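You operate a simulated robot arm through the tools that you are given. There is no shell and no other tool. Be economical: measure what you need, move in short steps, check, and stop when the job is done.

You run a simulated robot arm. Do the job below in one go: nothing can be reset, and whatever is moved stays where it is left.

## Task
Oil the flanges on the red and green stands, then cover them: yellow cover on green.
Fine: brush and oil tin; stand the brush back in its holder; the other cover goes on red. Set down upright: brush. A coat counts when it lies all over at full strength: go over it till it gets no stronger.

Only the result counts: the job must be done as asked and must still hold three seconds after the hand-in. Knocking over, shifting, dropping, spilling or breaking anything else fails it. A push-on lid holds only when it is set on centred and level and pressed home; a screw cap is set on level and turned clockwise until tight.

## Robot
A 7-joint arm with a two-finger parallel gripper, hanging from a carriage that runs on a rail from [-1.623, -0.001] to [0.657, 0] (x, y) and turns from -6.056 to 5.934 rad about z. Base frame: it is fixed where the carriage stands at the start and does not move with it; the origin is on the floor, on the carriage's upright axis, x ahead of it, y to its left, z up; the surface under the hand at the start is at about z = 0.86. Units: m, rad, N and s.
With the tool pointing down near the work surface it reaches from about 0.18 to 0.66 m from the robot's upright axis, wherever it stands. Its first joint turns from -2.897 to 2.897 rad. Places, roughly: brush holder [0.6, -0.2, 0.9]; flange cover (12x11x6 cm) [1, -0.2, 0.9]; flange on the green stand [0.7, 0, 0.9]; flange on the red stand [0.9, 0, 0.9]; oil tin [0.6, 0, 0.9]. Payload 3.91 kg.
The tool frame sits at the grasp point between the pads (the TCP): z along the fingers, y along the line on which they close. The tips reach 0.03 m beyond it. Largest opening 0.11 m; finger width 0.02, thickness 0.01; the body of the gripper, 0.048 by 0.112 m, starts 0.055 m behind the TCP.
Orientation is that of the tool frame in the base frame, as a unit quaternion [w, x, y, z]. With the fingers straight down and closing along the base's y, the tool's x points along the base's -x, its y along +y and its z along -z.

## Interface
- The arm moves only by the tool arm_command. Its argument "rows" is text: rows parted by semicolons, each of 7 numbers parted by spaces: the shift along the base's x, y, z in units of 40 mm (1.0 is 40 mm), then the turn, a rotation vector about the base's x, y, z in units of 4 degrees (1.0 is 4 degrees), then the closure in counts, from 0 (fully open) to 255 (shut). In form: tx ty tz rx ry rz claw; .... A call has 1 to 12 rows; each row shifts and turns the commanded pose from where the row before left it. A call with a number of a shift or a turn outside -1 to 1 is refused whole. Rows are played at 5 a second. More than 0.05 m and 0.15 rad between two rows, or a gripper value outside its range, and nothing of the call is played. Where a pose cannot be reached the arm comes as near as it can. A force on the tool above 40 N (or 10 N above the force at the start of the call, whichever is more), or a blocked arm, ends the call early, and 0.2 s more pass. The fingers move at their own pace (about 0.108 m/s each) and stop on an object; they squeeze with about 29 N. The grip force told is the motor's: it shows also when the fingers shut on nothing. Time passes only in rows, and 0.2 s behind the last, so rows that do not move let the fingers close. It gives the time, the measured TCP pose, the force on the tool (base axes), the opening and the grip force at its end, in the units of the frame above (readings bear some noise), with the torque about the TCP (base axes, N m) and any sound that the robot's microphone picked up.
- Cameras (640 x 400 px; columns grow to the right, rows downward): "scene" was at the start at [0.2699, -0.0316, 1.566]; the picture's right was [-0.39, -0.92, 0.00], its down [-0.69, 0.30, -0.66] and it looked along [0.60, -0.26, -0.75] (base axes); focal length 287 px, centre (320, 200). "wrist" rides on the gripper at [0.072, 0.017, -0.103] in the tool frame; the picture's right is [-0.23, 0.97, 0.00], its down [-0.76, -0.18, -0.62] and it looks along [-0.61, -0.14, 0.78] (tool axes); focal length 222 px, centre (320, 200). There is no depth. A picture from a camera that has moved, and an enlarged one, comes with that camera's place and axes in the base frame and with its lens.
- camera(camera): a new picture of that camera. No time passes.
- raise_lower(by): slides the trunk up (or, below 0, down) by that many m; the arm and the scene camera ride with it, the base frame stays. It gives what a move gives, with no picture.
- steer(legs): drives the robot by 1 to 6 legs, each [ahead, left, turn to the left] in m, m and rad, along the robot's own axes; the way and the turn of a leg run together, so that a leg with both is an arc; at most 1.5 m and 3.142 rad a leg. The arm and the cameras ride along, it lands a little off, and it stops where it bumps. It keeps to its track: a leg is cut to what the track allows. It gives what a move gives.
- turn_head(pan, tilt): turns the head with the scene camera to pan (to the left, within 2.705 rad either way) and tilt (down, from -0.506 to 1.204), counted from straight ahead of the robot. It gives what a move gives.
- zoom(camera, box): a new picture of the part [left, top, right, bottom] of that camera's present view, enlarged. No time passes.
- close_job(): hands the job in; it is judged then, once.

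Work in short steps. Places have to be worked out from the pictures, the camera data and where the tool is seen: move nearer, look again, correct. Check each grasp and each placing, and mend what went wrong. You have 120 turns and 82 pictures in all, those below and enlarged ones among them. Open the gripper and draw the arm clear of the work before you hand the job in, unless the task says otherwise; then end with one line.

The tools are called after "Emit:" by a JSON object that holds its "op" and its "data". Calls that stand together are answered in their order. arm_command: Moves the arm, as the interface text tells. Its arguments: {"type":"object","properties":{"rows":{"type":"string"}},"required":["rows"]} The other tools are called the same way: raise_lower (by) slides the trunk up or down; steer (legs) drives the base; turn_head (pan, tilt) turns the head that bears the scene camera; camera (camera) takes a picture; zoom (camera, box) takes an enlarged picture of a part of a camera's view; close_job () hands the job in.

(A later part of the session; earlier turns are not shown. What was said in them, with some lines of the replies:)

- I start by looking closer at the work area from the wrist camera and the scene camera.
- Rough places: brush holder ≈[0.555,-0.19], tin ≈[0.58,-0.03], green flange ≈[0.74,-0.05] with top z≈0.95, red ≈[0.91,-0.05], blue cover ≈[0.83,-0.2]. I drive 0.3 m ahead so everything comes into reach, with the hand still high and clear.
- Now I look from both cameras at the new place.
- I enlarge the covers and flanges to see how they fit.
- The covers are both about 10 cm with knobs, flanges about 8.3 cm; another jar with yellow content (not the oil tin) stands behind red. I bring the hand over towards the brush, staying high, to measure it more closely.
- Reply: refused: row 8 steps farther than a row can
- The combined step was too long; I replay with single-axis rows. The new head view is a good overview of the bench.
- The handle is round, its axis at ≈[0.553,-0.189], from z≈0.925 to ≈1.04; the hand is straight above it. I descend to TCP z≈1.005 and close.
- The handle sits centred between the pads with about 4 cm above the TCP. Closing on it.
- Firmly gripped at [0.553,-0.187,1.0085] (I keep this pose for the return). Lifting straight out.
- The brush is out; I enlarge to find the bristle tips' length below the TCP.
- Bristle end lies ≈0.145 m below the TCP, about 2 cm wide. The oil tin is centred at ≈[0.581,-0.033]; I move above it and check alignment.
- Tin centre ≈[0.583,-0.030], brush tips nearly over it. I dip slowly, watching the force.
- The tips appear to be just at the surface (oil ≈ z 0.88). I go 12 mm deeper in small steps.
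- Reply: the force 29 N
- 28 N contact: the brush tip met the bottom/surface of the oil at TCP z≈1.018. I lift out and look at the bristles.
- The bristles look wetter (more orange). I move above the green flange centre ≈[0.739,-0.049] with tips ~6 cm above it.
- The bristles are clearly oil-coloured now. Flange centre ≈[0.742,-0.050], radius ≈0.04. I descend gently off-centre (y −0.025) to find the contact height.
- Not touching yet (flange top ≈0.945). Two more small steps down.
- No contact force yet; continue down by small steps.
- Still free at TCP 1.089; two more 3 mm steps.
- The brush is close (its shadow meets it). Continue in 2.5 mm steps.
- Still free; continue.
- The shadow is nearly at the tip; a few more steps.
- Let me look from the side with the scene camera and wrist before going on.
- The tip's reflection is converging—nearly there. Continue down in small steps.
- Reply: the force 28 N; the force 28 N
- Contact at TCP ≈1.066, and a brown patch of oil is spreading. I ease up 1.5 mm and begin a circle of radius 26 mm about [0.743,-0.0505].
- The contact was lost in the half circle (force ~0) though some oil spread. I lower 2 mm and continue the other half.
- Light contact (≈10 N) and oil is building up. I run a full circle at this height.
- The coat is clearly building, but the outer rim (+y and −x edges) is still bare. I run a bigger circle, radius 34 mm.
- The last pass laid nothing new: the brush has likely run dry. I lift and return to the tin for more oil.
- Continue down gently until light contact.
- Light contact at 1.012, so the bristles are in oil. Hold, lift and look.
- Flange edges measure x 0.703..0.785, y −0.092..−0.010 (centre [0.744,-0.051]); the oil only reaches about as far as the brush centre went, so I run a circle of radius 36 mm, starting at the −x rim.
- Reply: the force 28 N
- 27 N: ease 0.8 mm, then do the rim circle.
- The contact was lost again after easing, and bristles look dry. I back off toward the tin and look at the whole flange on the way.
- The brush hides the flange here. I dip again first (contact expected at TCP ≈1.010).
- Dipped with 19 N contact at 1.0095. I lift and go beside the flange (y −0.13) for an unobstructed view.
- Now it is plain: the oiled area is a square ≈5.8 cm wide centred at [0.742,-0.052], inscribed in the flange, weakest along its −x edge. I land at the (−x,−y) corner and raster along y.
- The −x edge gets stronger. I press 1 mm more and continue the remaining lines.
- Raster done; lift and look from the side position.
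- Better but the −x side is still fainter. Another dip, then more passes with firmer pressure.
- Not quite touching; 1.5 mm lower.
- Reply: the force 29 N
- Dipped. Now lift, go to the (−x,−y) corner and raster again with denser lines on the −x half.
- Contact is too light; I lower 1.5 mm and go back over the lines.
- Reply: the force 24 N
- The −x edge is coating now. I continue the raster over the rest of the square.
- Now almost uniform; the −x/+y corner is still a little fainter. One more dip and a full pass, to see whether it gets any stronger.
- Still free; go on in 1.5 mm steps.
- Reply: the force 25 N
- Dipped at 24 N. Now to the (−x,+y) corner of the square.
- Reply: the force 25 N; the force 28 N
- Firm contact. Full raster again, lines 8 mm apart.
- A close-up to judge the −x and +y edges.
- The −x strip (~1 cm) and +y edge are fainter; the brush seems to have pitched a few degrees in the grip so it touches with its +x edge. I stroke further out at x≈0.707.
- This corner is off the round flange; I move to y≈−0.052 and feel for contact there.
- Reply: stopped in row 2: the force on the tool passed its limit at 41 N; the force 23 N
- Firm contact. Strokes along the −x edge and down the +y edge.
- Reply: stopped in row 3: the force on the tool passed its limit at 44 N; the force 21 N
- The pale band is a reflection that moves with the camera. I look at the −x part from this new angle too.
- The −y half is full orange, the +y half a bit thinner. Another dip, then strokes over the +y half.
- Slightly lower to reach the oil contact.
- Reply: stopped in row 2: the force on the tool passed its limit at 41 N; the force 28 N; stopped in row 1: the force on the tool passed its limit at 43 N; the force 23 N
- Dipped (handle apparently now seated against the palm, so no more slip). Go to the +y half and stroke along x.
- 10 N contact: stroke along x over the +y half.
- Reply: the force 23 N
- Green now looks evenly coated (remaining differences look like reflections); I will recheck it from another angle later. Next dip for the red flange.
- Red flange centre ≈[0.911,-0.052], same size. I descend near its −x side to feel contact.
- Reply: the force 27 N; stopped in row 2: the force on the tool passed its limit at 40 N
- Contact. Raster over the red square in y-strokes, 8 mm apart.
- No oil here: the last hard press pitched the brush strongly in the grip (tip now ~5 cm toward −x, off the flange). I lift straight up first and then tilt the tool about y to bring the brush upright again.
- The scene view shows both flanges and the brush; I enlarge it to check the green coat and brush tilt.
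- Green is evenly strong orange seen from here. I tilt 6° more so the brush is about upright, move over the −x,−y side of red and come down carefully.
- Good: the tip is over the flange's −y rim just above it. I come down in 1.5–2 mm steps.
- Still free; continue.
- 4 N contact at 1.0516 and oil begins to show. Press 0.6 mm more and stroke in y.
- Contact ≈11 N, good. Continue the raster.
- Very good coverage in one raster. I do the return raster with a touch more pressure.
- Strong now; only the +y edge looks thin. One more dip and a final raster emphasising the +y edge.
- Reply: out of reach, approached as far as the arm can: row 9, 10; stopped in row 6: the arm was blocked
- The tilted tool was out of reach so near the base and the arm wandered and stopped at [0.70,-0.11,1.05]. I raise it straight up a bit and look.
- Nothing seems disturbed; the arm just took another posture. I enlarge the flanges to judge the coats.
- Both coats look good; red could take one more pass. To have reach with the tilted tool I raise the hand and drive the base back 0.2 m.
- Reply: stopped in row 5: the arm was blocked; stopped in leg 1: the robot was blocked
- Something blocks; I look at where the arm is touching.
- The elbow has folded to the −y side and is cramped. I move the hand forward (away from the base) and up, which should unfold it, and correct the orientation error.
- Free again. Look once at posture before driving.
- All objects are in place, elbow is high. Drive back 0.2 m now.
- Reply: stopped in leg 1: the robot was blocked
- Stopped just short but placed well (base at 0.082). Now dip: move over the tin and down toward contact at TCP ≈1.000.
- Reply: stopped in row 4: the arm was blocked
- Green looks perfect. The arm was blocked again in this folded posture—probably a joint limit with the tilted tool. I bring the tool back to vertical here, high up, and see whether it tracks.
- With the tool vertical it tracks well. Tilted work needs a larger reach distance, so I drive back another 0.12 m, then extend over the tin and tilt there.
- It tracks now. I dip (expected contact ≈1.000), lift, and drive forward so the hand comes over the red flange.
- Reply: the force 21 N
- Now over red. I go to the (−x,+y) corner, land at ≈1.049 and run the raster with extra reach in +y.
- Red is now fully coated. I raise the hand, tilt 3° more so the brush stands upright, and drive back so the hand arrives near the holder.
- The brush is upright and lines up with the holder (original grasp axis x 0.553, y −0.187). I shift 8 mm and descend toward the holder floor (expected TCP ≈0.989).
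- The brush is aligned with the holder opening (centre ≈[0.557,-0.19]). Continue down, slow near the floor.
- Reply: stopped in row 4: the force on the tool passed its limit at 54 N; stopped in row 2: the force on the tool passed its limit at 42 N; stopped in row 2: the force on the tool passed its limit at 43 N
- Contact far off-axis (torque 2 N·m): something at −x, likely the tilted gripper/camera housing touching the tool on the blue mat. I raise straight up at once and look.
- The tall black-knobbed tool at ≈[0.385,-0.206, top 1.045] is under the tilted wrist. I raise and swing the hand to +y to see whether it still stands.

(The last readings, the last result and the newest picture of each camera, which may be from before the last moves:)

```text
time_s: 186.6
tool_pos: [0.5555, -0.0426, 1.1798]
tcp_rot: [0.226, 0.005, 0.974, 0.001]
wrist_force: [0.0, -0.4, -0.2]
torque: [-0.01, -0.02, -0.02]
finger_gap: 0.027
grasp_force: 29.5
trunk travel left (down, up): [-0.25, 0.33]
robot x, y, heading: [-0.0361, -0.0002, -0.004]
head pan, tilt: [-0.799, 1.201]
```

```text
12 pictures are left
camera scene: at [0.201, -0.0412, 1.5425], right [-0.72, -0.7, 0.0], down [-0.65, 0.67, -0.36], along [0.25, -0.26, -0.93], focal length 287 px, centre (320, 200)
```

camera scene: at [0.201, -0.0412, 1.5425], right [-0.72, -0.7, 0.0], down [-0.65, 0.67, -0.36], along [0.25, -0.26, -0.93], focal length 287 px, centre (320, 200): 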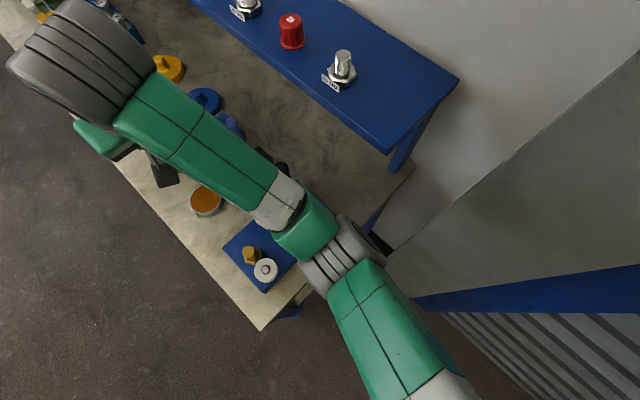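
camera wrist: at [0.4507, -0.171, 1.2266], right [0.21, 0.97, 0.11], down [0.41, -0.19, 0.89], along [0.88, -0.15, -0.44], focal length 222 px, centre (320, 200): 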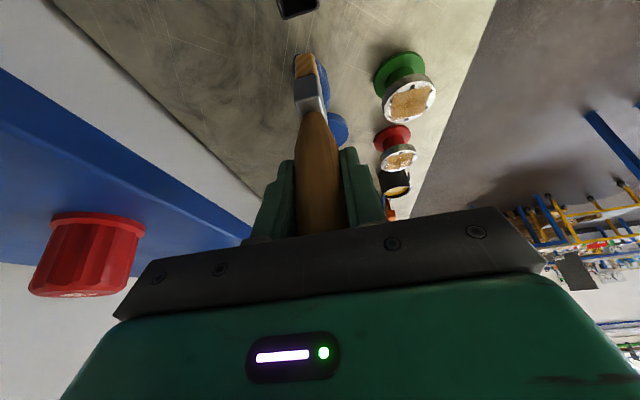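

The knob still stands in place. Better approach: rotate the tilted tool −90° about the vertical (brush stays upright), so the wrist lies on the free +y side instead of over that tool.

Emit:
{"op": "arm_command", "data": {"rows": "0 0 0 0 0 -1 255; 0 0 0 0 0 -1 255; 0 0 0 0 0 -1 255; 0 0 0 0 0 -1 255; 0 0 0 0 0 -1 255; 0 0 0 0 0 -1 255; 0 0 0 0 0 -1 255; 0 0 0 0 0 -1 255; 0 0 0 0 0 -1 255; 0 0 0 0 0 -1 255; 0 0 0 0 0 -1 255; 0 0 0 0 0 0 255"}}

Emit:
{"op": "arm_command", "data": {"rows": "0 -0.9 0 0 0 -1 255; 0 -0.9 0 0 0 -1 255; 0 -0.9 0 0 0 -1 255; 0 -0.9 0 0 0 -1 255; 0 0 0 0 0 -1 255; 0 0 0 0 0 -1 255; 0 0 0 0 0 -1 255; 0 0 0 0 0 -1 255; 0 0 0 0 0 -1 255; 0 0 0 0 0 -1 255; 0 0 0 0 0 -1 255; 0 0 0 0 0 -0.5 255"}}

```text
time_s: 189.2
tool_pos: [0.555, -0.0435, 1.1791]
tcp_rot: [0.211, 0.369, 0.901, -0.084]
wrist_force: [-0.5, 0.0, -0.7]
torque: [0.04, 0.04, 0.0]
finger_gap: 0.0274
grasp_force: 29.8
trunk travel left (down, up): [-0.25, 0.33]
robot x, y, heading: [-0.0365, -0.0007, -0.002]
head pan, tilt: [-0.799, 1.201]
```

```text
time_s: 191.8
tool_pos: [0.5553, -0.1874, 1.1791]
tcp_rot: [0.161, 0.692, 0.686, -0.16]
wrist_force: [0.5, -0.4, -0.2]
torque: [-0.03, -0.01, 0.02]
finger_gap: 0.0274
grasp_force: 29.1
trunk travel left (down, up): [-0.25, 0.33]
robot x, y, heading: [-0.035, -0.0012, -0.002]
head pan, tilt: [-0.799, 1.201]
```

Tracked exactly; now above the holder. Descend to 1.06 and check alignment.

Emit:
{"op": "arm_command", "data": {"rows": "0 0 -0.9 0 0 0 255; 0 0 -0.9 0 0 0 255; 0 0 -0.9 0 0 0 255; 0 0 -0.3 0 0 0 255; 0 0 0 0 0 0 255"}}

Emit:
{"op": "zoom", "data": {"camera": "wrist", "box": [250, 0, 380, 100]}}

```text
time_s: 193.0
tool_pos: [0.5533, -0.1871, 1.0593]
tcp_rot: [0.161, 0.692, 0.686, -0.16]
wrist_force: [-0.1, 0.1, -0.9]
torque: [0.01, 0.01, 0.02]
finger_gap: 0.0272
grasp_force: 28.8
trunk travel left (down, up): [-0.25, 0.33]
robot x, y, heading: [-0.0333, -0.0029, -0.004]
head pan, tilt: [-0.799, 1.201]
```

```text
4.00 times, centred on (315, 50) of wrist
camera zoom: at [0.5707, -0.0756, 1.1211], right [0.97, -0.21, 0.1], down [-0.18, -0.41, 0.9], along [-0.15, -0.89, -0.43], focal length 888 px, centre (340, 800)
```

zoom: 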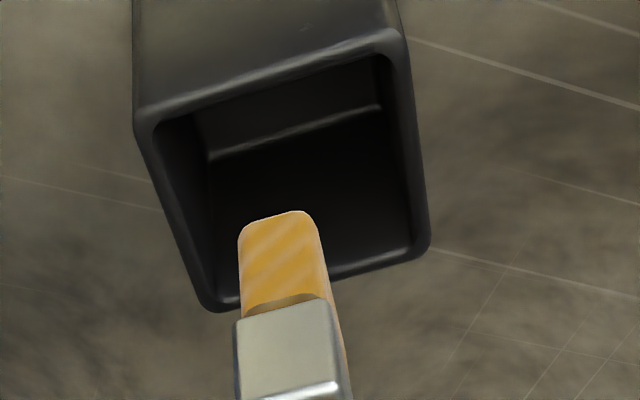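

Aligned: opening ≈4×4.9 cm centred at [0.556,-0.191]. Nudge 3 mm and descend to the floor with small last steps.

Emit:
{"op": "arm_command", "data": {"rows": "0.05 -0.07 -0.6 0 0 0 255; 0 0 -0.6 0 0 0 255; 0 0 -0.3 0 0 0 255; 0 0 -0.1 0 0 0 255; 0 0 0 0 0 0 255"}}

Emit:
{"op": "arm_command", "data": {"rows": "0 0 -0.06 0 0 0 255; 0 0 0 0 0 0 255"}}

Emit:
{"op": "arm_command", "data": {"rows": "0 0 -0.05 0 0 0 255; 0 0 0 0 0 0 255"}}

Emit:
{"op": "arm_command", "data": {"rows": "0 0 -0.04 0 0 0 255; 0 0 0 0 0 0 255"}}

```text
time_s: 193.6
tool_pos: [0.5594, -0.1893, 1.0339]
tcp_rot: [0.166, 0.691, 0.685, -0.158]
wrist_force: [-0.4, 2.7, 9.0]
torque: [0.1, 0.11, 0.0]
finger_gap: 0.0272
grasp_force: 28.7
trunk travel left (down, up): [-0.25, 0.33]
robot x, y, heading: [-0.0403, 0.0025, -0.002]
head pan, tilt: [-0.799, 1.201]
stopped in row 2: the force on the tool passed its limit at 59 N (the readings are from after the stop); the commanded pose is now the measured one
```

```text
time_s: 194.1
tool_pos: [0.5592, -0.1891, 1.0328]
tcp_rot: [0.167, 0.692, 0.685, -0.159]
wrist_force: [-4.7, 4.2, 15.7]
torque: [0.11, 0.51, -0.08]
finger_gap: 0.0271
grasp_force: 29.5
trunk travel left (down, up): [-0.25, 0.33]
robot x, y, heading: [-0.0363, -0.0005, -0.004]
head pan, tilt: [-0.799, 1.201]
stopped in row 2: the force on the tool passed its limit at 41 N (the readings are from after the stop); the commanded pose is now the measured one
```

```text
time_s: 194.7
tool_pos: [0.5604, -0.1894, 1.0323]
tcp_rot: [0.17, 0.691, 0.685, -0.157]
wrist_force: [-3.6, 4.4, 13.2]
torque: [0.14, 0.38, -0.06]
finger_gap: 0.027
grasp_force: 29.2
trunk travel left (down, up): [-0.25, 0.33]
robot x, y, heading: [-0.0366, 0.0007, -0.001]
head pan, tilt: [-0.799, 1.201]
stopped in row 2: the force on the tool passed its limit at 41 N (the readings are from after the stop); the commanded pose is now the measured one
```

```text
time_s: 195.3
tool_pos: [0.5606, -0.1895, 1.0333]
tcp_rot: [0.17, 0.691, 0.684, -0.158]
wrist_force: [-2.8, 3.1, 14.7]
torque: [0.05, 0.49, -0.1]
finger_gap: 0.0271
grasp_force: 29.5
trunk travel left (down, up): [-0.25, 0.33]
robot x, y, heading: [-0.0381, 0.0036, 0.001]
head pan, tilt: [-0.799, 1.201]
stopped in row 2: the force on the tool passed its limit at 41 N (the readings are from after the stop); the commanded pose is now the measured one
```

The tip landed on the −y rim (rim is at z≈0.93, so the opening centre is really y≈−0.184). I raise, correct to y≈−0.185, and look.

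Emit:
{"op": "arm_command", "data": {"rows": "-0.07 0.11 0.5 0 0 0 255; 0 0 0.2 0 0 0 255; 0 0 0 0 0 0 255; 0 0 0 0 0 0 255"}}

Emit:
{"op": "zoom", "data": {"camera": "wrist", "box": [250, 0, 380, 100]}}

```text
time_s: 196.3
tool_pos: [0.5575, -0.1838, 1.0601]
tcp_rot: [0.168, 0.691, 0.685, -0.159]
wrist_force: [0.1, -1.4, -1.1]
torque: [-0.02, 0.01, 0.0]
finger_gap: 0.027
grasp_force: 28.4
trunk travel left (down, up): [-0.25, 0.33]
robot x, y, heading: [-0.0328, 0.0016, -0.004]
head pan, tilt: [-0.799, 1.201]
```

```text
4.00 times, centred on (315, 50) of wrist
camera zoom: at [0.5735, -0.0735, 1.121], right [0.97, -0.21, 0.12], down [-0.19, -0.4, 0.9], along [-0.14, -0.89, -0.43], focal length 888 px, centre (340, 800)
```

zoom: 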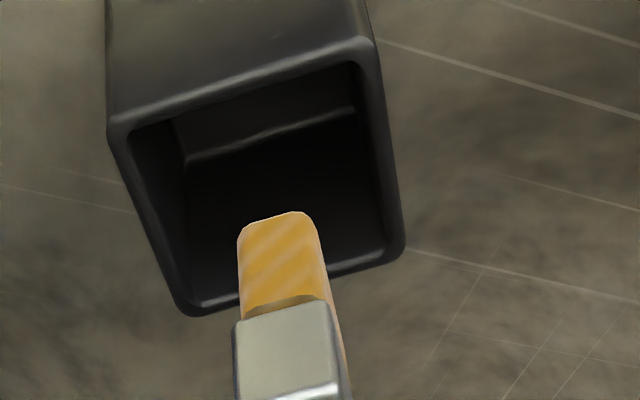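

Opening at rim height spans y −0.165…−0.200, the bristles' near edge is at −0.170; I shift 3.5 mm to +y and creep down past the rim.

Emit:
{"op": "arm_command", "data": {"rows": "-0.04 0.09 -0.4 0 0 0 255; 0 0 -0.1 0 0 0 255; 0 0 -0.1 0 0 0 255; 0 0 -0.1 0 0 0 255; 0 0 -0.1 0 0 0 255; 0 0 -0.1 0 0 0 255; 0 0 -0.1 0 0 0 255; 0 0 -0.1 0 0 0 255; 0 0 0 0 0 0 255"}}

```text
time_s: 198.3
tool_pos: [0.5553, -0.181, 1.0156]
tcp_rot: [0.168, 0.692, 0.684, -0.159]
wrist_force: [0.5, 0.4, 0.0]
torque: [-0.03, -0.01, 0.04]
finger_gap: 0.027
grasp_force: 29.2
trunk travel left (down, up): [-0.25, 0.33]
robot x, y, heading: [-0.0345, 0.0028, -0.005]
head pan, tilt: [-0.799, 1.201]
```

Past the rim without contact. Continue down to the floor.

Emit:
{"op": "arm_command", "data": {"rows": "0 0 -0.15 0 0 0 255; 0 0 -0.15 0 0 0 255; 0 0 -0.15 0 0 0 255; 0 0 -0.1 0 0 0 255; 0 0 0 0 0 0 255"}}

Emit:
{"op": "arm_command", "data": {"rows": "0 0 -0.06 0 0 0 255; 0 0 0 0 0 0 255"}}

Emit:
{"op": "arm_command", "data": {"rows": "0 0 -0.05 0 0 0 255; 0 0 0 0 0 0 255"}}

```text
time_s: 199.5
tool_pos: [0.5562, -0.1813, 0.9945]
tcp_rot: [0.169, 0.691, 0.685, -0.159]
wrist_force: [0.0, 0.5, -0.7]
torque: [0.0, -0.01, 0.0]
finger_gap: 0.0272
grasp_force: 28.6
trunk travel left (down, up): [-0.25, 0.33]
robot x, y, heading: [-0.0379, 0.0002, 0.001]
head pan, tilt: [-0.799, 1.201]
```

```text
time_s: 200.1
tool_pos: [0.5559, -0.1812, 0.991]
tcp_rot: [0.169, 0.691, 0.684, -0.16]
wrist_force: [0.3, 0.0, -1.2]
torque: [-0.01, -0.02, 0.0]
finger_gap: 0.0274
grasp_force: 28.7
trunk travel left (down, up): [-0.25, 0.33]
robot x, y, heading: [-0.037, -0.0012, -0.003]
head pan, tilt: [-0.799, 1.201]
```

```text
time_s: 200.7
tool_pos: [0.5572, -0.1816, 0.9907]
tcp_rot: [0.169, 0.691, 0.684, -0.159]
wrist_force: [-0.1, -0.2, -0.5]
torque: [-0.01, 0.02, 0.0]
finger_gap: 0.0269
grasp_force: 29.4
trunk travel left (down, up): [-0.25, 0.33]
robot x, y, heading: [-0.0366, -0.0021, 0.005]
head pan, tilt: [-0.799, 1.201]
```

Continue with 1.5 mm steps until the floor is felt.

Emit:
{"op": "arm_command", "data": {"rows": "0 0 -0.05 0 0 0 255; 0 0 0 0 0 0 255"}}

Emit:
{"op": "arm_command", "data": {"rows": "0 0 -0.04 0 0 0 255; 0 0 0 0 0 0 255"}}

Emit:
{"op": "arm_command", "data": {"rows": "0 0 -0.03 0 0 0 255; 0 0 0 0 0 0 255"}}

Emit:
{"op": "zoom", "data": {"camera": "wrist", "box": [240, 0, 400, 240]}}

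```text
time_s: 201.3
tool_pos: [0.5546, -0.1825, 0.9881]
tcp_rot: [0.168, 0.692, 0.684, -0.159]
wrist_force: [-0.6, 0.8, -1.2]
torque: [0.05, 0.03, 0.0]
finger_gap: 0.0271
grasp_force: 28.9
trunk travel left (down, up): [-0.25, 0.33]
robot x, y, heading: [-0.0368, -0.0004, 0.001]
head pan, tilt: [-0.799, 1.201]
```

```text
time_s: 201.9
tool_pos: [0.556, -0.1806, 0.987]
tcp_rot: [0.169, 0.691, 0.685, -0.159]
wrist_force: [-0.3, -0.4, -1.3]
torque: [0.01, 0.02, 0.01]
finger_gap: 0.0271
grasp_force: 28.9
trunk travel left (down, up): [-0.25, 0.33]
robot x, y, heading: [-0.0376, 0.0007, -0.001]
head pan, tilt: [-0.799, 1.201]
```

```text
time_s: 202.5
tool_pos: [0.5554, -0.1813, 0.9842]
tcp_rot: [0.168, 0.691, 0.685, -0.158]
wrist_force: [0.1, -0.8, -0.8]
torque: [0.02, -0.03, 0.01]
finger_gap: 0.0271
grasp_force: 29.1
trunk travel left (down, up): [-0.25, 0.33]
robot x, y, heading: [-0.0352, -0.0003, -0.0]
head pan, tilt: [-0.799, 1.201]
```

```text
1.67 times, centred on (320, 120) of wrist
camera zoom: at [0.5715, -0.0693, 1.0465], right [0.97, -0.21, 0.12], down [-0.19, -0.4, 0.9], along [-0.14, -0.89, -0.43], focal length 370 px, centre (320, 333)
```

zoom: 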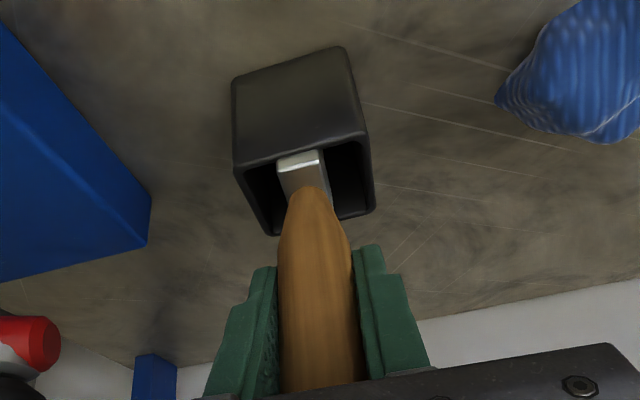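

The ferrule is down in the holder, nearly as at the start. A few more mm to the floor.

Emit:
{"op": "arm_command", "data": {"rows": "0 0 -0.06 0 0 0 255; 0 0 0 0 0 0 255"}}

Emit:
{"op": "arm_command", "data": {"rows": "0 0 -0.05 0 0 0 255; 0 0 0 0 0 0 255"}}

Emit:
{"op": "arm_command", "data": {"rows": "0 0 -0.05 0 0 0 255; 0 0 0 0 0 0 255"}}

Emit:
{"op": "arm_command", "data": {"rows": "0 0 -0.05 0 0 0 255; 0 0 0 0 0 0 255"}}

Emit:
{"op": "arm_command", "data": {"rows": "0 0 -0.05 0 0 0 255; 0 0 0 0 0 0 255"}}

```text
time_s: 203.1
tool_pos: [0.5539, -0.1813, 0.9826]
tcp_rot: [0.17, 0.69, 0.685, -0.158]
wrist_force: [-0.5, -0.2, -1.1]
torque: [-0.01, 0.0, 0.0]
finger_gap: 0.0273
grasp_force: 29.1
trunk travel left (down, up): [-0.25, 0.33]
robot x, y, heading: [-0.0387, -0.0029, 0.003]
head pan, tilt: [-0.799, 1.201]
```

```text
time_s: 203.7
tool_pos: [0.5545, -0.1812, 0.981]
tcp_rot: [0.169, 0.691, 0.685, -0.158]
wrist_force: [0.3, 0.4, 0.2]
torque: [0.04, 0.01, -0.02]
finger_gap: 0.0272
grasp_force: 29.0
trunk travel left (down, up): [-0.25, 0.33]
robot x, y, heading: [-0.0385, -0.0022, 0.0]
head pan, tilt: [-0.799, 1.201]
```

```text
time_s: 204.3
tool_pos: [0.5561, -0.1825, 0.9808]
tcp_rot: [0.169, 0.692, 0.684, -0.159]
wrist_force: [-3.5, 1.3, 7.3]
torque: [0.15, 0.39, 0.04]
finger_gap: 0.0271
grasp_force: 29.4
trunk travel left (down, up): [-0.25, 0.33]
robot x, y, heading: [-0.0389, -0.0011, -0.003]
head pan, tilt: [-0.799, 1.201]
```

```text
time_s: 204.9
tool_pos: [0.5567, -0.1821, 0.9795]
tcp_rot: [0.171, 0.691, 0.684, -0.158]
wrist_force: [-8.5, 2.1, 31.7]
torque: [0.51, 0.97, 0.0]
finger_gap: 0.0274
grasp_force: 28.9
trunk travel left (down, up): [-0.25, 0.33]
robot x, y, heading: [-0.0357, -0.0011, 0.0]
head pan, tilt: [-0.799, 1.201]
```

```text
time_s: 205.3
tool_pos: [0.557, -0.1825, 0.98]
tcp_rot: [0.172, 0.692, 0.683, -0.159]
wrist_force: [-4.1, 0.6, 14.5]
torque: [0.2, 0.54, 0.04]
finger_gap: 0.0275
grasp_force: 29.6
trunk travel left (down, up): [-0.25, 0.33]
robot x, y, heading: [-0.0351, -0.0027, 0.002]
head pan, tilt: [-0.799, 1.201]
stopped in row 1: the force on the tool passed its limit at 46 N (the readings are from after the stop); the commanded pose is now the measured one
```

Floor felt at 0.9805. Ease up slightly, open, and rise straight up.

Emit:
{"op": "arm_command", "data": {"rows": "0 0 0.02 0 0 0 255; 0 0 0 0 0 0 200; 0 0 0 0 0 0 120; 0 0 0 0 0 0 40; 0 0 0.3 0 0 0 20; 0 0 0.9 0 0 0 20; 0 0 0.9 0 0 0 20; 0 0 0.9 0 0 0 0; 0 0.9 0.4 0 0 0 0; 0 0.9 0 0 0 0 0; 0 0 0 0 0 0 0"}}

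Emit:
{"op": "camera", "data": {"camera": "wrist"}}

```text
time_s: 207.7
tool_pos: [0.554, -0.1062, 1.1139]
tcp_rot: [0.171, 0.692, 0.683, -0.158]
wrist_force: [1.1, 0.2, 0.7]
torque: [0.01, 0.0, 0.01]
finger_gap: 0.11
grasp_force: 0.1
trunk travel left (down, up): [-0.25, 0.33]
robot x, y, heading: [-0.0374, -0.0018, 0.003]
head pan, tilt: [-0.799, 1.201]
```

```text
8 pictures are left
camera wrist: at [0.5704, 0.0047, 1.1745], right [0.97, -0.21, 0.12], down [-0.2, -0.4, 0.9], along [-0.14, -0.89, -0.42], focal length 222 px, centre (320, 200)
```

wrist: 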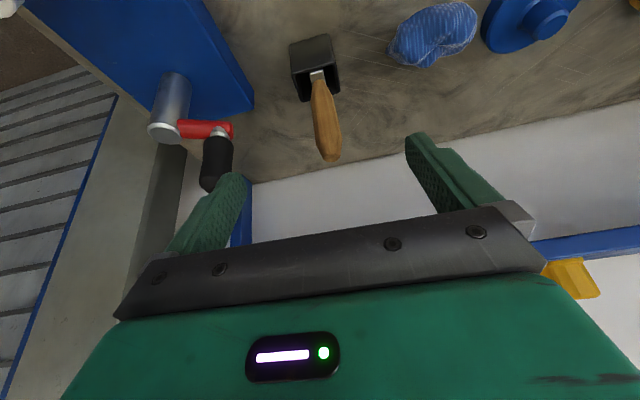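

The brush stands upright in its holder. Now untilt the hand while rising, drive forward 0.5 m, and go above the yellow cover (≈[1.008,-0.205]).

Emit:
{"op": "arm_command", "data": {"rows": "0 0 0.6 1 0 0 0; 0 0 0.6 1 0 0 0; 0 0 0.6 1 0 0 0; 0 0 0.6 1 0 0 0; 0 0 0.6 1 0 0 0; 0 0 0.5 1 0 0 0; 0 0 0 0.7 0 0 0; 0 0 0 0 0 0 0"}}

Emit:
{"op": "steer", "data": {"legs": [[0.5, 0, 0]]}}

Emit:
{"op": "arm_command", "data": {"rows": "-0.6 -0.7 0 0 0 0 0; -0.6 -0.7 0 0 0 0 0; 0 -0.9 0 0 0 0 0; 0 0 -0.9 0 0 0 0; 0 0 -0.9 0 0 0 0; 0 0 -0.5 0 0 0 0; 0 0 0 0 0 0 0"}}

Emit:
{"op": "camera", "data": {"camera": "wrist"}}

```text
time_s: 209.5
tool_pos: [0.5584, -0.1086, 1.2557]
tcp_rot: [0.006, 0.712, 0.702, 0.005]
wrist_force: [0.0, 0.1, -0.3]
torque: [0.0, 0.0, -0.03]
finger_gap: 0.1101
grasp_force: 0.1
trunk travel left (down, up): [-0.25, 0.33]
robot x, y, heading: [-0.0353, 0.0017, -0.004]
head pan, tilt: [-0.799, 1.201]
```

```text
time_s: 212.5
tool_pos: [1.0669, -0.1087, 1.2556]
tcp_rot: [0.005, 0.713, 0.702, 0.004]
wrist_force: [0.5, -0.3, 0.3]
torque: [0.01, -0.04, 0.01]
finger_gap: 0.11
grasp_force: 0.1
trunk travel left (down, up): [-0.25, 0.33]
robot x, y, heading: [0.472, -0.0, -0.005]
head pan, tilt: [-0.799, 1.201]
```

```text
time_s: 214.1
tool_pos: [1.0185, -0.2017, 1.164]
tcp_rot: [0.006, 0.713, 0.702, 0.004]
wrist_force: [0.5, -0.3, 0.1]
torque: [0.0, 0.0, 0.02]
finger_gap: 0.1103
grasp_force: 0.1
trunk travel left (down, up): [-0.25, 0.33]
robot x, y, heading: [0.4713, 0.0008, -0.004]
head pan, tilt: [-0.799, 1.201]
```

```text
7 pictures are left
camera wrist: at [1.0353, -0.1286, 1.2682], right [0.97, -0.24, 0.01], down [-0.2, -0.76, 0.62], along [-0.14, -0.61, -0.78], focal length 222 px, centre (320, 200)
```

wrist: 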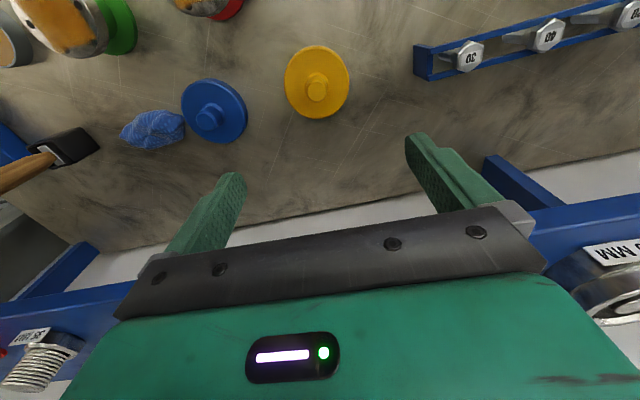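

Yellow knob is at ≈[1.018,-0.203]. I descend so the tips are beside the knob (TCP 0.93) and close along x.

Emit:
{"op": "arm_command", "data": {"rows": "0 -0.03 -0.95 0 0 0 0; 0 0 -0.95 0 0 0 0; 0 0 -0.95 0 0 0 0; 0 0 -0.95 0 0 0 0; 0 0 -0.95 0 0 0 0; 0 0 -0.8 0 0 0 0; 0 0 -0.3 0 0 0 0; 0 0 0 0 0 0 0"}}

Emit:
{"op": "arm_command", "data": {"rows": "0 0 0 0 0 0 120; 0 0 0 0 0 0 255; 0 0 0 0 0 0 255; 0 0 0 0 0 0 255"}}

Emit:
{"op": "camera", "data": {"camera": "wrist"}}

```text
time_s: 215.9
tool_pos: [1.0186, -0.2021, 0.9285]
tcp_rot: [0.006, 0.713, 0.702, 0.005]
wrist_force: [0.2, -0.6, 0.4]
torque: [0.01, 0.01, -0.01]
finger_gap: 0.1097
grasp_force: 0.1
trunk travel left (down, up): [-0.25, 0.33]
robot x, y, heading: [0.4762, -0.0002, 0.001]
head pan, tilt: [-0.799, 1.201]
```

```text
time_s: 216.9
tool_pos: [1.0188, -0.2029, 0.9281]
tcp_rot: [0.005, 0.713, 0.702, 0.004]
wrist_force: [-0.4, 0.3, 3.4]
torque: [-0.01, 0.38, -0.02]
finger_gap: 0.0305
grasp_force: 29.2
trunk travel left (down, up): [-0.25, 0.33]
robot x, y, heading: [0.4737, 0.0003, -0.006]
head pan, tilt: [-0.799, 1.201]
```

```text
6 pictures are left
camera wrist: at [1.0351, -0.1298, 1.0334], right [0.97, -0.24, 0.01], down [-0.2, -0.76, 0.62], along [-0.14, -0.61, -0.78], focal length 222 px, centre (320, 200)
```

wrist: 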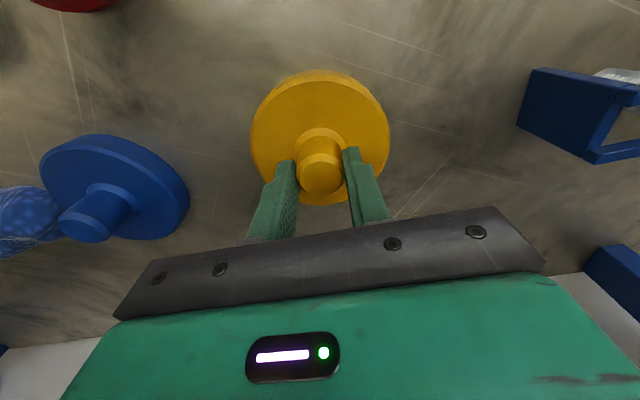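

Gripped centrally (gap 30 mm). Lift 12 cm and carry it over to the green stand (centre ≈[0.743,-0.051]).

Emit:
{"op": "arm_command", "data": {"rows": "0 0 0.6 0 0 0 255; 0 0 0.9 0 0 0 255; 0 0 0.9 0 0 0 255; 0 0 0.7 0 0 0 255; -0.86 0.475 0 0 0 0 255; -0.86 0.475 0 0 0 0 255; -0.86 0.475 0 0 0 0 255; -0.86 0.475 0 0 0 0 255; -0.86 0.475 0 0 0 0 255; -0.86 0.475 0 0 0 0 255; -0.86 0.475 0 0 0 0 255; -0.86 0.475 0 0 0 0 255"}}

Emit:
{"op": "arm_command", "data": {"rows": "0 0 -0.4 0 0 0 255; 0 0 0 0 0 0 255"}}

Emit:
{"op": "zoom", "data": {"camera": "wrist", "box": [220, 20, 420, 220]}}

```text
time_s: 219.5
tool_pos: [0.744, -0.0518, 1.0511]
tcp_rot: [0.006, 0.712, 0.702, 0.004]
wrist_force: [0.2, 0.0, 0.2]
torque: [-0.01, -0.01, 0.04]
finger_gap: 0.0306
grasp_force: 28.7
trunk travel left (down, up): [-0.25, 0.33]
robot x, y, heading: [0.4701, -0.0001, 0.003]
head pan, tilt: [-0.799, 1.201]
```

```text
time_s: 220.1
tool_pos: [0.7451, -0.0496, 1.0351]
tcp_rot: [0.006, 0.712, 0.702, 0.003]
wrist_force: [0.7, 0.6, 0.0]
torque: [-0.04, -0.04, -0.05]
finger_gap: 0.0301
grasp_force: 29.0
trunk travel left (down, up): [-0.25, 0.33]
robot x, y, heading: [0.4717, -0.0059, -0.004]
head pan, tilt: [-0.799, 1.201]
```

```text
2.00 times, centred on (320, 120) of wrist
camera zoom: at [0.7602, 0.0226, 1.1412], right [0.97, -0.24, 0.01], down [-0.2, -0.76, 0.62], along [-0.14, -0.61, -0.78], focal length 444 px, centre (320, 360)
```

zoom: 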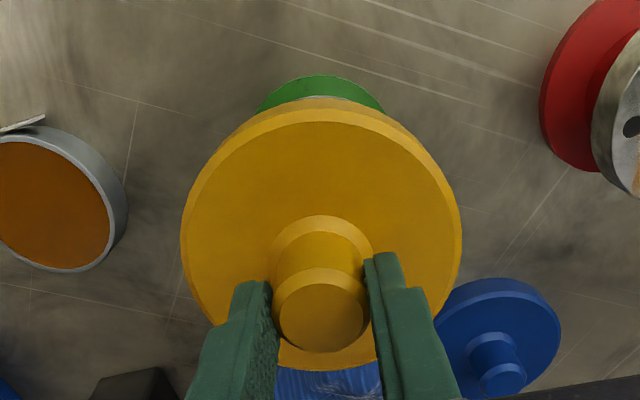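

The cover is over green, columns coincide. I lower slowly over the flange and press.

Emit:
{"op": "arm_command", "data": {"rows": "0 0 -0.35 0 0 0 255; 0 0 -0.1 0 0 0 255; 0 0 -0.1 0 0 0 255; 0 0 -0.1 0 0 0 255; 0 0 -0.1 0 0 0 255; 0 0 0 0 0 0 255"}}

Emit:
{"op": "arm_command", "data": {"rows": "0 0 -0.08 0 0 0 255; 0 0 -0.08 0 0 0 255; 0 0 -0.08 0 0 0 255; 0 0 0 0 0 0 255"}}

```text
time_s: 221.5
tool_pos: [0.7431, -0.0501, 1.0056]
tcp_rot: [0.006, 0.712, 0.702, 0.004]
wrist_force: [-0.1, 0.2, -0.5]
torque: [0.02, -0.02, -0.02]
finger_gap: 0.0303
grasp_force: 28.7
trunk travel left (down, up): [-0.25, 0.33]
robot x, y, heading: [0.4711, 0.0012, -0.003]
head pan, tilt: [-0.799, 1.201]
```

```text
time_s: 222.5
tool_pos: [0.7435, -0.051, 0.9971]
tcp_rot: [0.005, 0.713, 0.701, 0.005]
wrist_force: [0.6, 0.3, -0.3]
torque: [-0.01, -0.03, 0.01]
finger_gap: 0.0302
grasp_force: 29.3
trunk travel left (down, up): [-0.25, 0.33]
robot x, y, heading: [0.4711, 0.0016, -0.003]
head pan, tilt: [-0.799, 1.201]
```

No contact yet, so the skirt is sliding around the flange. Continue down until it seats.

Emit:
{"op": "arm_command", "data": {"rows": "0 0 -0.08 0 0 0 255; 0 0 -0.08 0 0 0 255; 0 0 -0.08 0 0 0 255; 0 0 -0.08 0 0 0 255; 0 0 0 0 0 0 255"}}

Emit:
{"op": "arm_command", "data": {"rows": "0 0 -0.08 0 0 0 255; 0 0 -0.08 0 0 0 255; 0 0 -0.08 0 0 0 255; 0 0 -0.08 0 0 0 255; 0 0 0 0 0 0 255"}}

Emit:
{"op": "arm_command", "data": {"rows": "0 0 -0.08 0 0 0 255; 0 0 -0.08 0 0 0 255; 0 0 -0.08 0 0 0 255; 0 0 0 0 0 0 255"}}

```text
time_s: 223.7
tool_pos: [0.7435, -0.051, 0.9851]
tcp_rot: [0.006, 0.712, 0.702, 0.004]
wrist_force: [-1.8, 0.7, -0.2]
torque: [-0.06, 0.0, 0.0]
finger_gap: 0.0304
grasp_force: 28.6
trunk travel left (down, up): [-0.25, 0.33]
robot x, y, heading: [0.4694, 0.0015, 0.0]
head pan, tilt: [-0.799, 1.201]
```

```text
time_s: 224.6
tool_pos: [0.7431, -0.0503, 0.9765]
tcp_rot: [0.009, 0.714, 0.7, 0.004]
wrist_force: [0.4, -0.7, 23.5]
torque: [0.07, 0.63, -0.02]
finger_gap: 0.0306
grasp_force: 29.0
trunk travel left (down, up): [-0.25, 0.33]
robot x, y, heading: [0.472, 0.0045, -0.003]
head pan, tilt: [-0.799, 1.201]
stopped in row 4: the force on the tool passed its limit at 47 N (the readings are from after the stop); the commanded pose is now the measured one
```

```text
time_s: 224.9
tool_pos: [0.7435, -0.0512, 0.9765]
tcp_rot: [0.009, 0.713, 0.701, 0.005]
wrist_force: [0.7, 1.4, 24.0]
torque: [0.11, 0.74, 0.01]
finger_gap: 0.0307
grasp_force: 29.1
trunk travel left (down, up): [-0.25, 0.33]
robot x, y, heading: [0.4693, 0.0015, -0.002]
head pan, tilt: [-0.799, 1.201]
stopped in row 1: the force on the tool passed its limit at 48 N (the readings are from after the stop); the commanded pose is now the measured one
```

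Seated at 0.9765 with ~48 N press. Release, rise, and move above the blue cover (≈[0.832,-0.204]).

Emit:
{"op": "arm_command", "data": {"rows": "0 0 0.02 0 0 0 200; 0 0 0 0 0 0 80; 0 0 0 0 0 0 0; 0 0 0 0 0 0 0; 0 0 0.9 0 0 0 0; 0 0 0.9 0 0 0 0; 0 0 0.9 0 0 0 0; 0 0 0.6 0 0 0 0; 0.55 -0.8 0 0 0 0 0; 0.55 -0.8 0 0 0 0 0; 0.55 -0.8 0 0 0 0 0; 0.55 -0.8 0 0 0 0 0"}}

Emit:
{"op": "arm_command", "data": {"rows": "0 -0.6 0 0 0 0 0; 0 0 0 0 0 0 0"}}

Emit:
{"op": "camera", "data": {"camera": "wrist"}}

Emit:
{"op": "camera", "data": {"camera": "scene"}}

```text
time_s: 227.5
tool_pos: [0.8319, -0.1802, 1.1071]
tcp_rot: [0.008, 0.714, 0.7, 0.003]
wrist_force: [0.6, 0.4, -0.7]
torque: [-0.04, 0.01, 0.03]
finger_gap: 0.1097
grasp_force: 0.0
trunk travel left (down, up): [-0.25, 0.33]
robot x, y, heading: [0.4736, 0.0007, -0.001]
head pan, tilt: [-0.799, 1.201]
```

```text
time_s: 228.1
tool_pos: [0.8297, -0.2029, 1.1045]
tcp_rot: [0.008, 0.713, 0.701, 0.004]
wrist_force: [0.5, -0.3, -0.1]
torque: [-0.01, 0.03, 0.0]
finger_gap: 0.1101
grasp_force: 0.0
trunk travel left (down, up): [-0.25, 0.33]
robot x, y, heading: [0.4716, -0.0017, -0.004]
head pan, tilt: [-0.799, 1.201]
```

```text
4 pictures are left
camera wrist: at [0.8448, -0.1301, 1.2095], right [0.97, -0.24, 0.02], down [-0.2, -0.75, 0.62], along [-0.14, -0.61, -0.78], focal length 222 px, centre (320, 200)
```

wrist: 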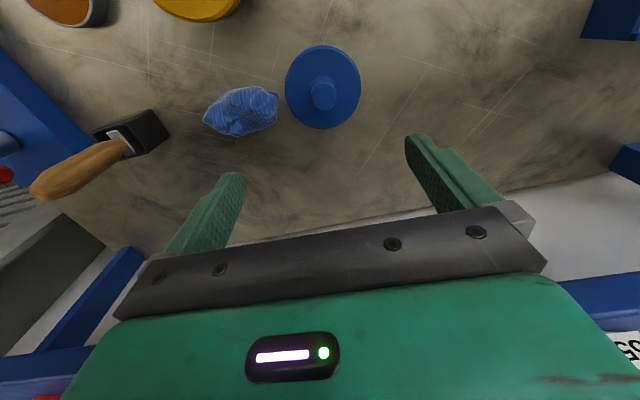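

```text
3 pictures are left
camera scene: at [0.7093, -0.0412, 1.5425], right [-0.72, -0.7, 0.0], down [-0.65, 0.67, -0.36], along [0.25, -0.26, -0.93], focal length 287 px, centre (320, 200)
```

scene: 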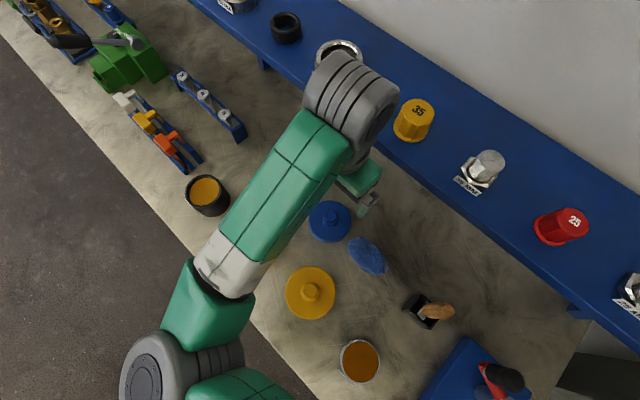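

Yellow sits centred on green; the brush stands in its holder. Blue knob ≈[0.837,-0.2005]; descend to TCP 0.928, close, and check with an enlarged picture.

Emit:
{"op": "arm_command", "data": {"rows": "0.17 0.05 -0.9 0 0 0 0; 0 0 -0.95 0 0 0 0; 0 0 -0.95 0 0 0 0; 0 0 -0.95 0 0 0 0; 0 0 -0.5 0 0 0 0; 0 0 -0.16 0 0 0 0; 0 0 0 0 0 0 0; 0 0 0 0 0 0 120; 0 0 0 0 0 0 255; 0 0 0 0 0 0 255; 0 0 0 0 0 0 255; 0 0 0 0 0 0 255"}}

Emit:
{"op": "zoom", "data": {"camera": "wrist", "box": [220, 60, 420, 240]}}

```text
time_s: 230.7
tool_pos: [0.8362, -0.1995, 0.9306]
tcp_rot: [0.009, 0.713, 0.701, 0.004]
wrist_force: [-1.0, -0.6, 4.2]
torque: [0.0, 0.36, -0.05]
finger_gap: 0.0303
grasp_force: 28.8
trunk travel left (down, up): [-0.25, 0.33]
robot x, y, heading: [0.4742, -0.0002, 0.0]
head pan, tilt: [-0.799, 1.201]
```

```text
2.22 times, centred on (320, 150) of wrist
camera zoom: at [0.8526, -0.1265, 1.0354], right [0.97, -0.24, 0.02], down [-0.2, -0.75, 0.62], along [-0.14, -0.61, -0.78], focal length 494 px, centre (320, 311)
```

zoom: 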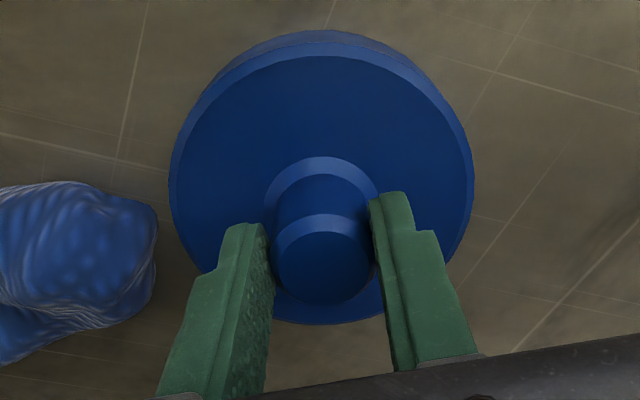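

Grip is identical to before. Lift and carry to the red stand (≈[0.912,-0.051]).

Emit:
{"op": "arm_command", "data": {"rows": "0 0 0.6 0 0 0 255; 0 0 0.9 0 0 0 255; 0 0 0.9 0 0 0 255; 0 0 0.7 0 0 0 255; 0.38 0.745 0 0 0 0 255; 0.38 0.745 0 0 0 0 255; 0.38 0.745 0 0 0 0 255; 0.38 0.745 0 0 0 0 255; 0.37 0.745 0 0 0 0 255; 0 0 -0.4 0 0 0 255; 0 0 0 0 0 0 255; 0 0 0 0 0 0 255"}}

Emit:
{"op": "zoom", "data": {"camera": "wrist", "box": [220, 20, 420, 220]}}

```text
time_s: 233.3
tool_pos: [0.9142, -0.0492, 1.0408]
tcp_rot: [0.007, 0.713, 0.701, 0.005]
wrist_force: [0.2, 0.4, -0.2]
torque: [0.0, 0.0, -0.01]
finger_gap: 0.03
grasp_force: 29.8
trunk travel left (down, up): [-0.25, 0.33]
robot x, y, heading: [0.4726, -0.0014, -0.009]
head pan, tilt: [-0.799, 1.201]
```

```text
2.00 times, centred on (320, 120) of wrist
camera zoom: at [0.9299, 0.024, 1.1459], right [0.97, -0.24, 0.02], down [-0.2, -0.75, 0.62], along [-0.14, -0.61, -0.78], focal length 444 px, centre (320, 360)
```

zoom: 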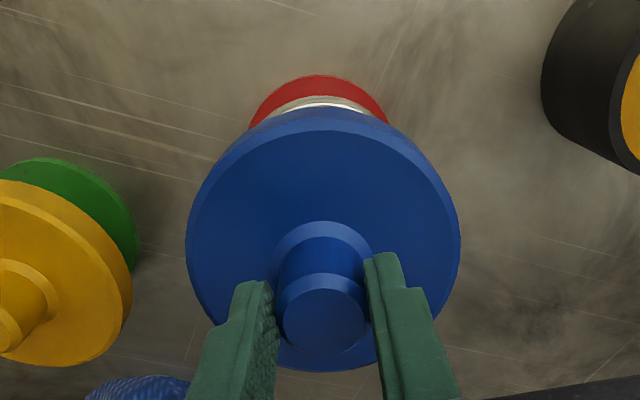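

Compared with the green case the picture says I am ~2 mm too far +x, y is fine. Correct and lower over the flange, then press.

Emit:
{"op": "arm_command", "data": {"rows": "-0.05 0 -0.3 0 0 0 255; 0 0 -0.2 0 0 0 255; 0 0 -0.1 0 0 0 255; 0 0 -0.1 0 0 0 255; 0 0 -0.1 0 0 0 255; 0 0 -0.1 0 0 0 255; 0 0 -0.1 0 0 0 255; 0 0 -0.1 0 0 0 255; 0 0 0 0 0 0 255"}}

Emit:
{"op": "arm_command", "data": {"rows": "0 0 -0.08 0 0 0 255; 0 0 -0.08 0 0 0 255; 0 0 -0.08 0 0 0 255; 0 0 -0.08 0 0 0 255; 0 0 -0.08 0 0 0 255; 0 0 -0.08 0 0 0 255; 0 0 0 0 0 0 255"}}

Emit:
{"op": "arm_command", "data": {"rows": "0 0 -0.08 0 0 0 255; 0 0 -0.08 0 0 0 255; 0 0 -0.08 0 0 0 255; 0 0 -0.08 0 0 0 255; 0 0 0 0 0 0 255"}}

```text
time_s: 235.3
tool_pos: [0.9118, -0.05, 0.9968]
tcp_rot: [0.008, 0.714, 0.7, 0.005]
wrist_force: [3.6, 1.8, -1.0]
torque: [0.14, -0.22, -0.01]
finger_gap: 0.0306
grasp_force: 29.0
trunk travel left (down, up): [-0.25, 0.33]
robot x, y, heading: [0.4696, -0.0006, 0.001]
head pan, tilt: [-0.799, 1.201]
```

```text
time_s: 236.9
tool_pos: [0.9131, -0.051, 0.9779]
tcp_rot: [0.009, 0.713, 0.701, 0.005]
wrist_force: [2.4, 2.1, 26.1]
torque: [-0.09, 0.48, -0.04]
finger_gap: 0.0309
grasp_force: 29.0
trunk travel left (down, up): [-0.25, 0.33]
robot x, y, heading: [0.4695, 0.0001, -0.003]
head pan, tilt: [-0.799, 1.201]
```

```text
time_s: 237.3
tool_pos: [0.9124, -0.0513, 0.9763]
tcp_rot: [0.011, 0.713, 0.701, 0.006]
wrist_force: [1.0, 0.2, 22.3]
torque: [0.03, 0.7, 0.01]
finger_gap: 0.0306
grasp_force: 28.9
trunk travel left (down, up): [-0.25, 0.33]
robot x, y, heading: [0.472, 0.0034, -0.008]
head pan, tilt: [-0.799, 1.201]
stopped in row 2: the force on the tool passed its limit at 46 N (the readings are from after the stop); the commanded pose is now the measured one
```

Blue is seated at the same height (0.976) and pressed with 46 N. Release, rise and draw the arm clear, then a last look.

Emit:
{"op": "arm_command", "data": {"rows": "0 0 0.02 0 0 0 200; 0 0 0 0 0 0 80; 0 0 0 0 0 0 0; 0 0 0 0 0 0 0; 0 0 0.9 0 0 0 0; 0 0 0.9 0 0 0 0; 0 0 0.9 0 0 0 0; 0 0 0.9 0 0 0 0; 0 0 0.9 0 0 0 0; 0.5 -0.7 0.3 0 0 0 0; 0.5 -0.7 0 0 0 0 0; 0 0 0 0 0 0 0"}}

Emit:
{"op": "camera", "data": {"camera": "scene"}}

```text
time_s: 239.9
tool_pos: [0.9528, -0.111, 1.1679]
tcp_rot: [0.008, 0.713, 0.701, 0.005]
wrist_force: [0.4, -0.2, 0.1]
torque: [0.01, -0.01, 0.0]
finger_gap: 0.1103
grasp_force: 0.0
trunk travel left (down, up): [-0.25, 0.33]
robot x, y, heading: [0.4693, -0.0012, -0.002]
head pan, tilt: [-0.799, 1.201]
```

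```text
0 pictures are left
camera scene: at [0.7092, -0.0413, 1.5425], right [-0.72, -0.7, 0.0], down [-0.65, 0.67, -0.36], along [0.25, -0.26, -0.93], focal length 287 px, centre (320, 200)
```

scene: 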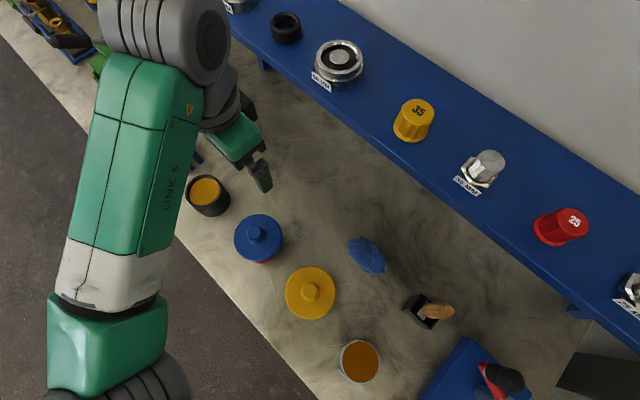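

Both covers sit centred and level on their stands, the brush is upright in its holder, and the hand is open and clear. Handing in.

Emit:
{"op": "close_job", "data": {}}

```text
The job is handed in.
```

I handed the job in. Both flanges are oiled and covered, with yellow on green and blue on red, each pressed on until it met firm resistance (about 46–48 N). The brush is standing upright in its holder. While I was returning the brush, the tilted hand pressed twice on things: once on a tool on the blue mat (it still looked upright afterwards) and once on the rim of the brush holder (the holder may have shifted a millimetre or two).
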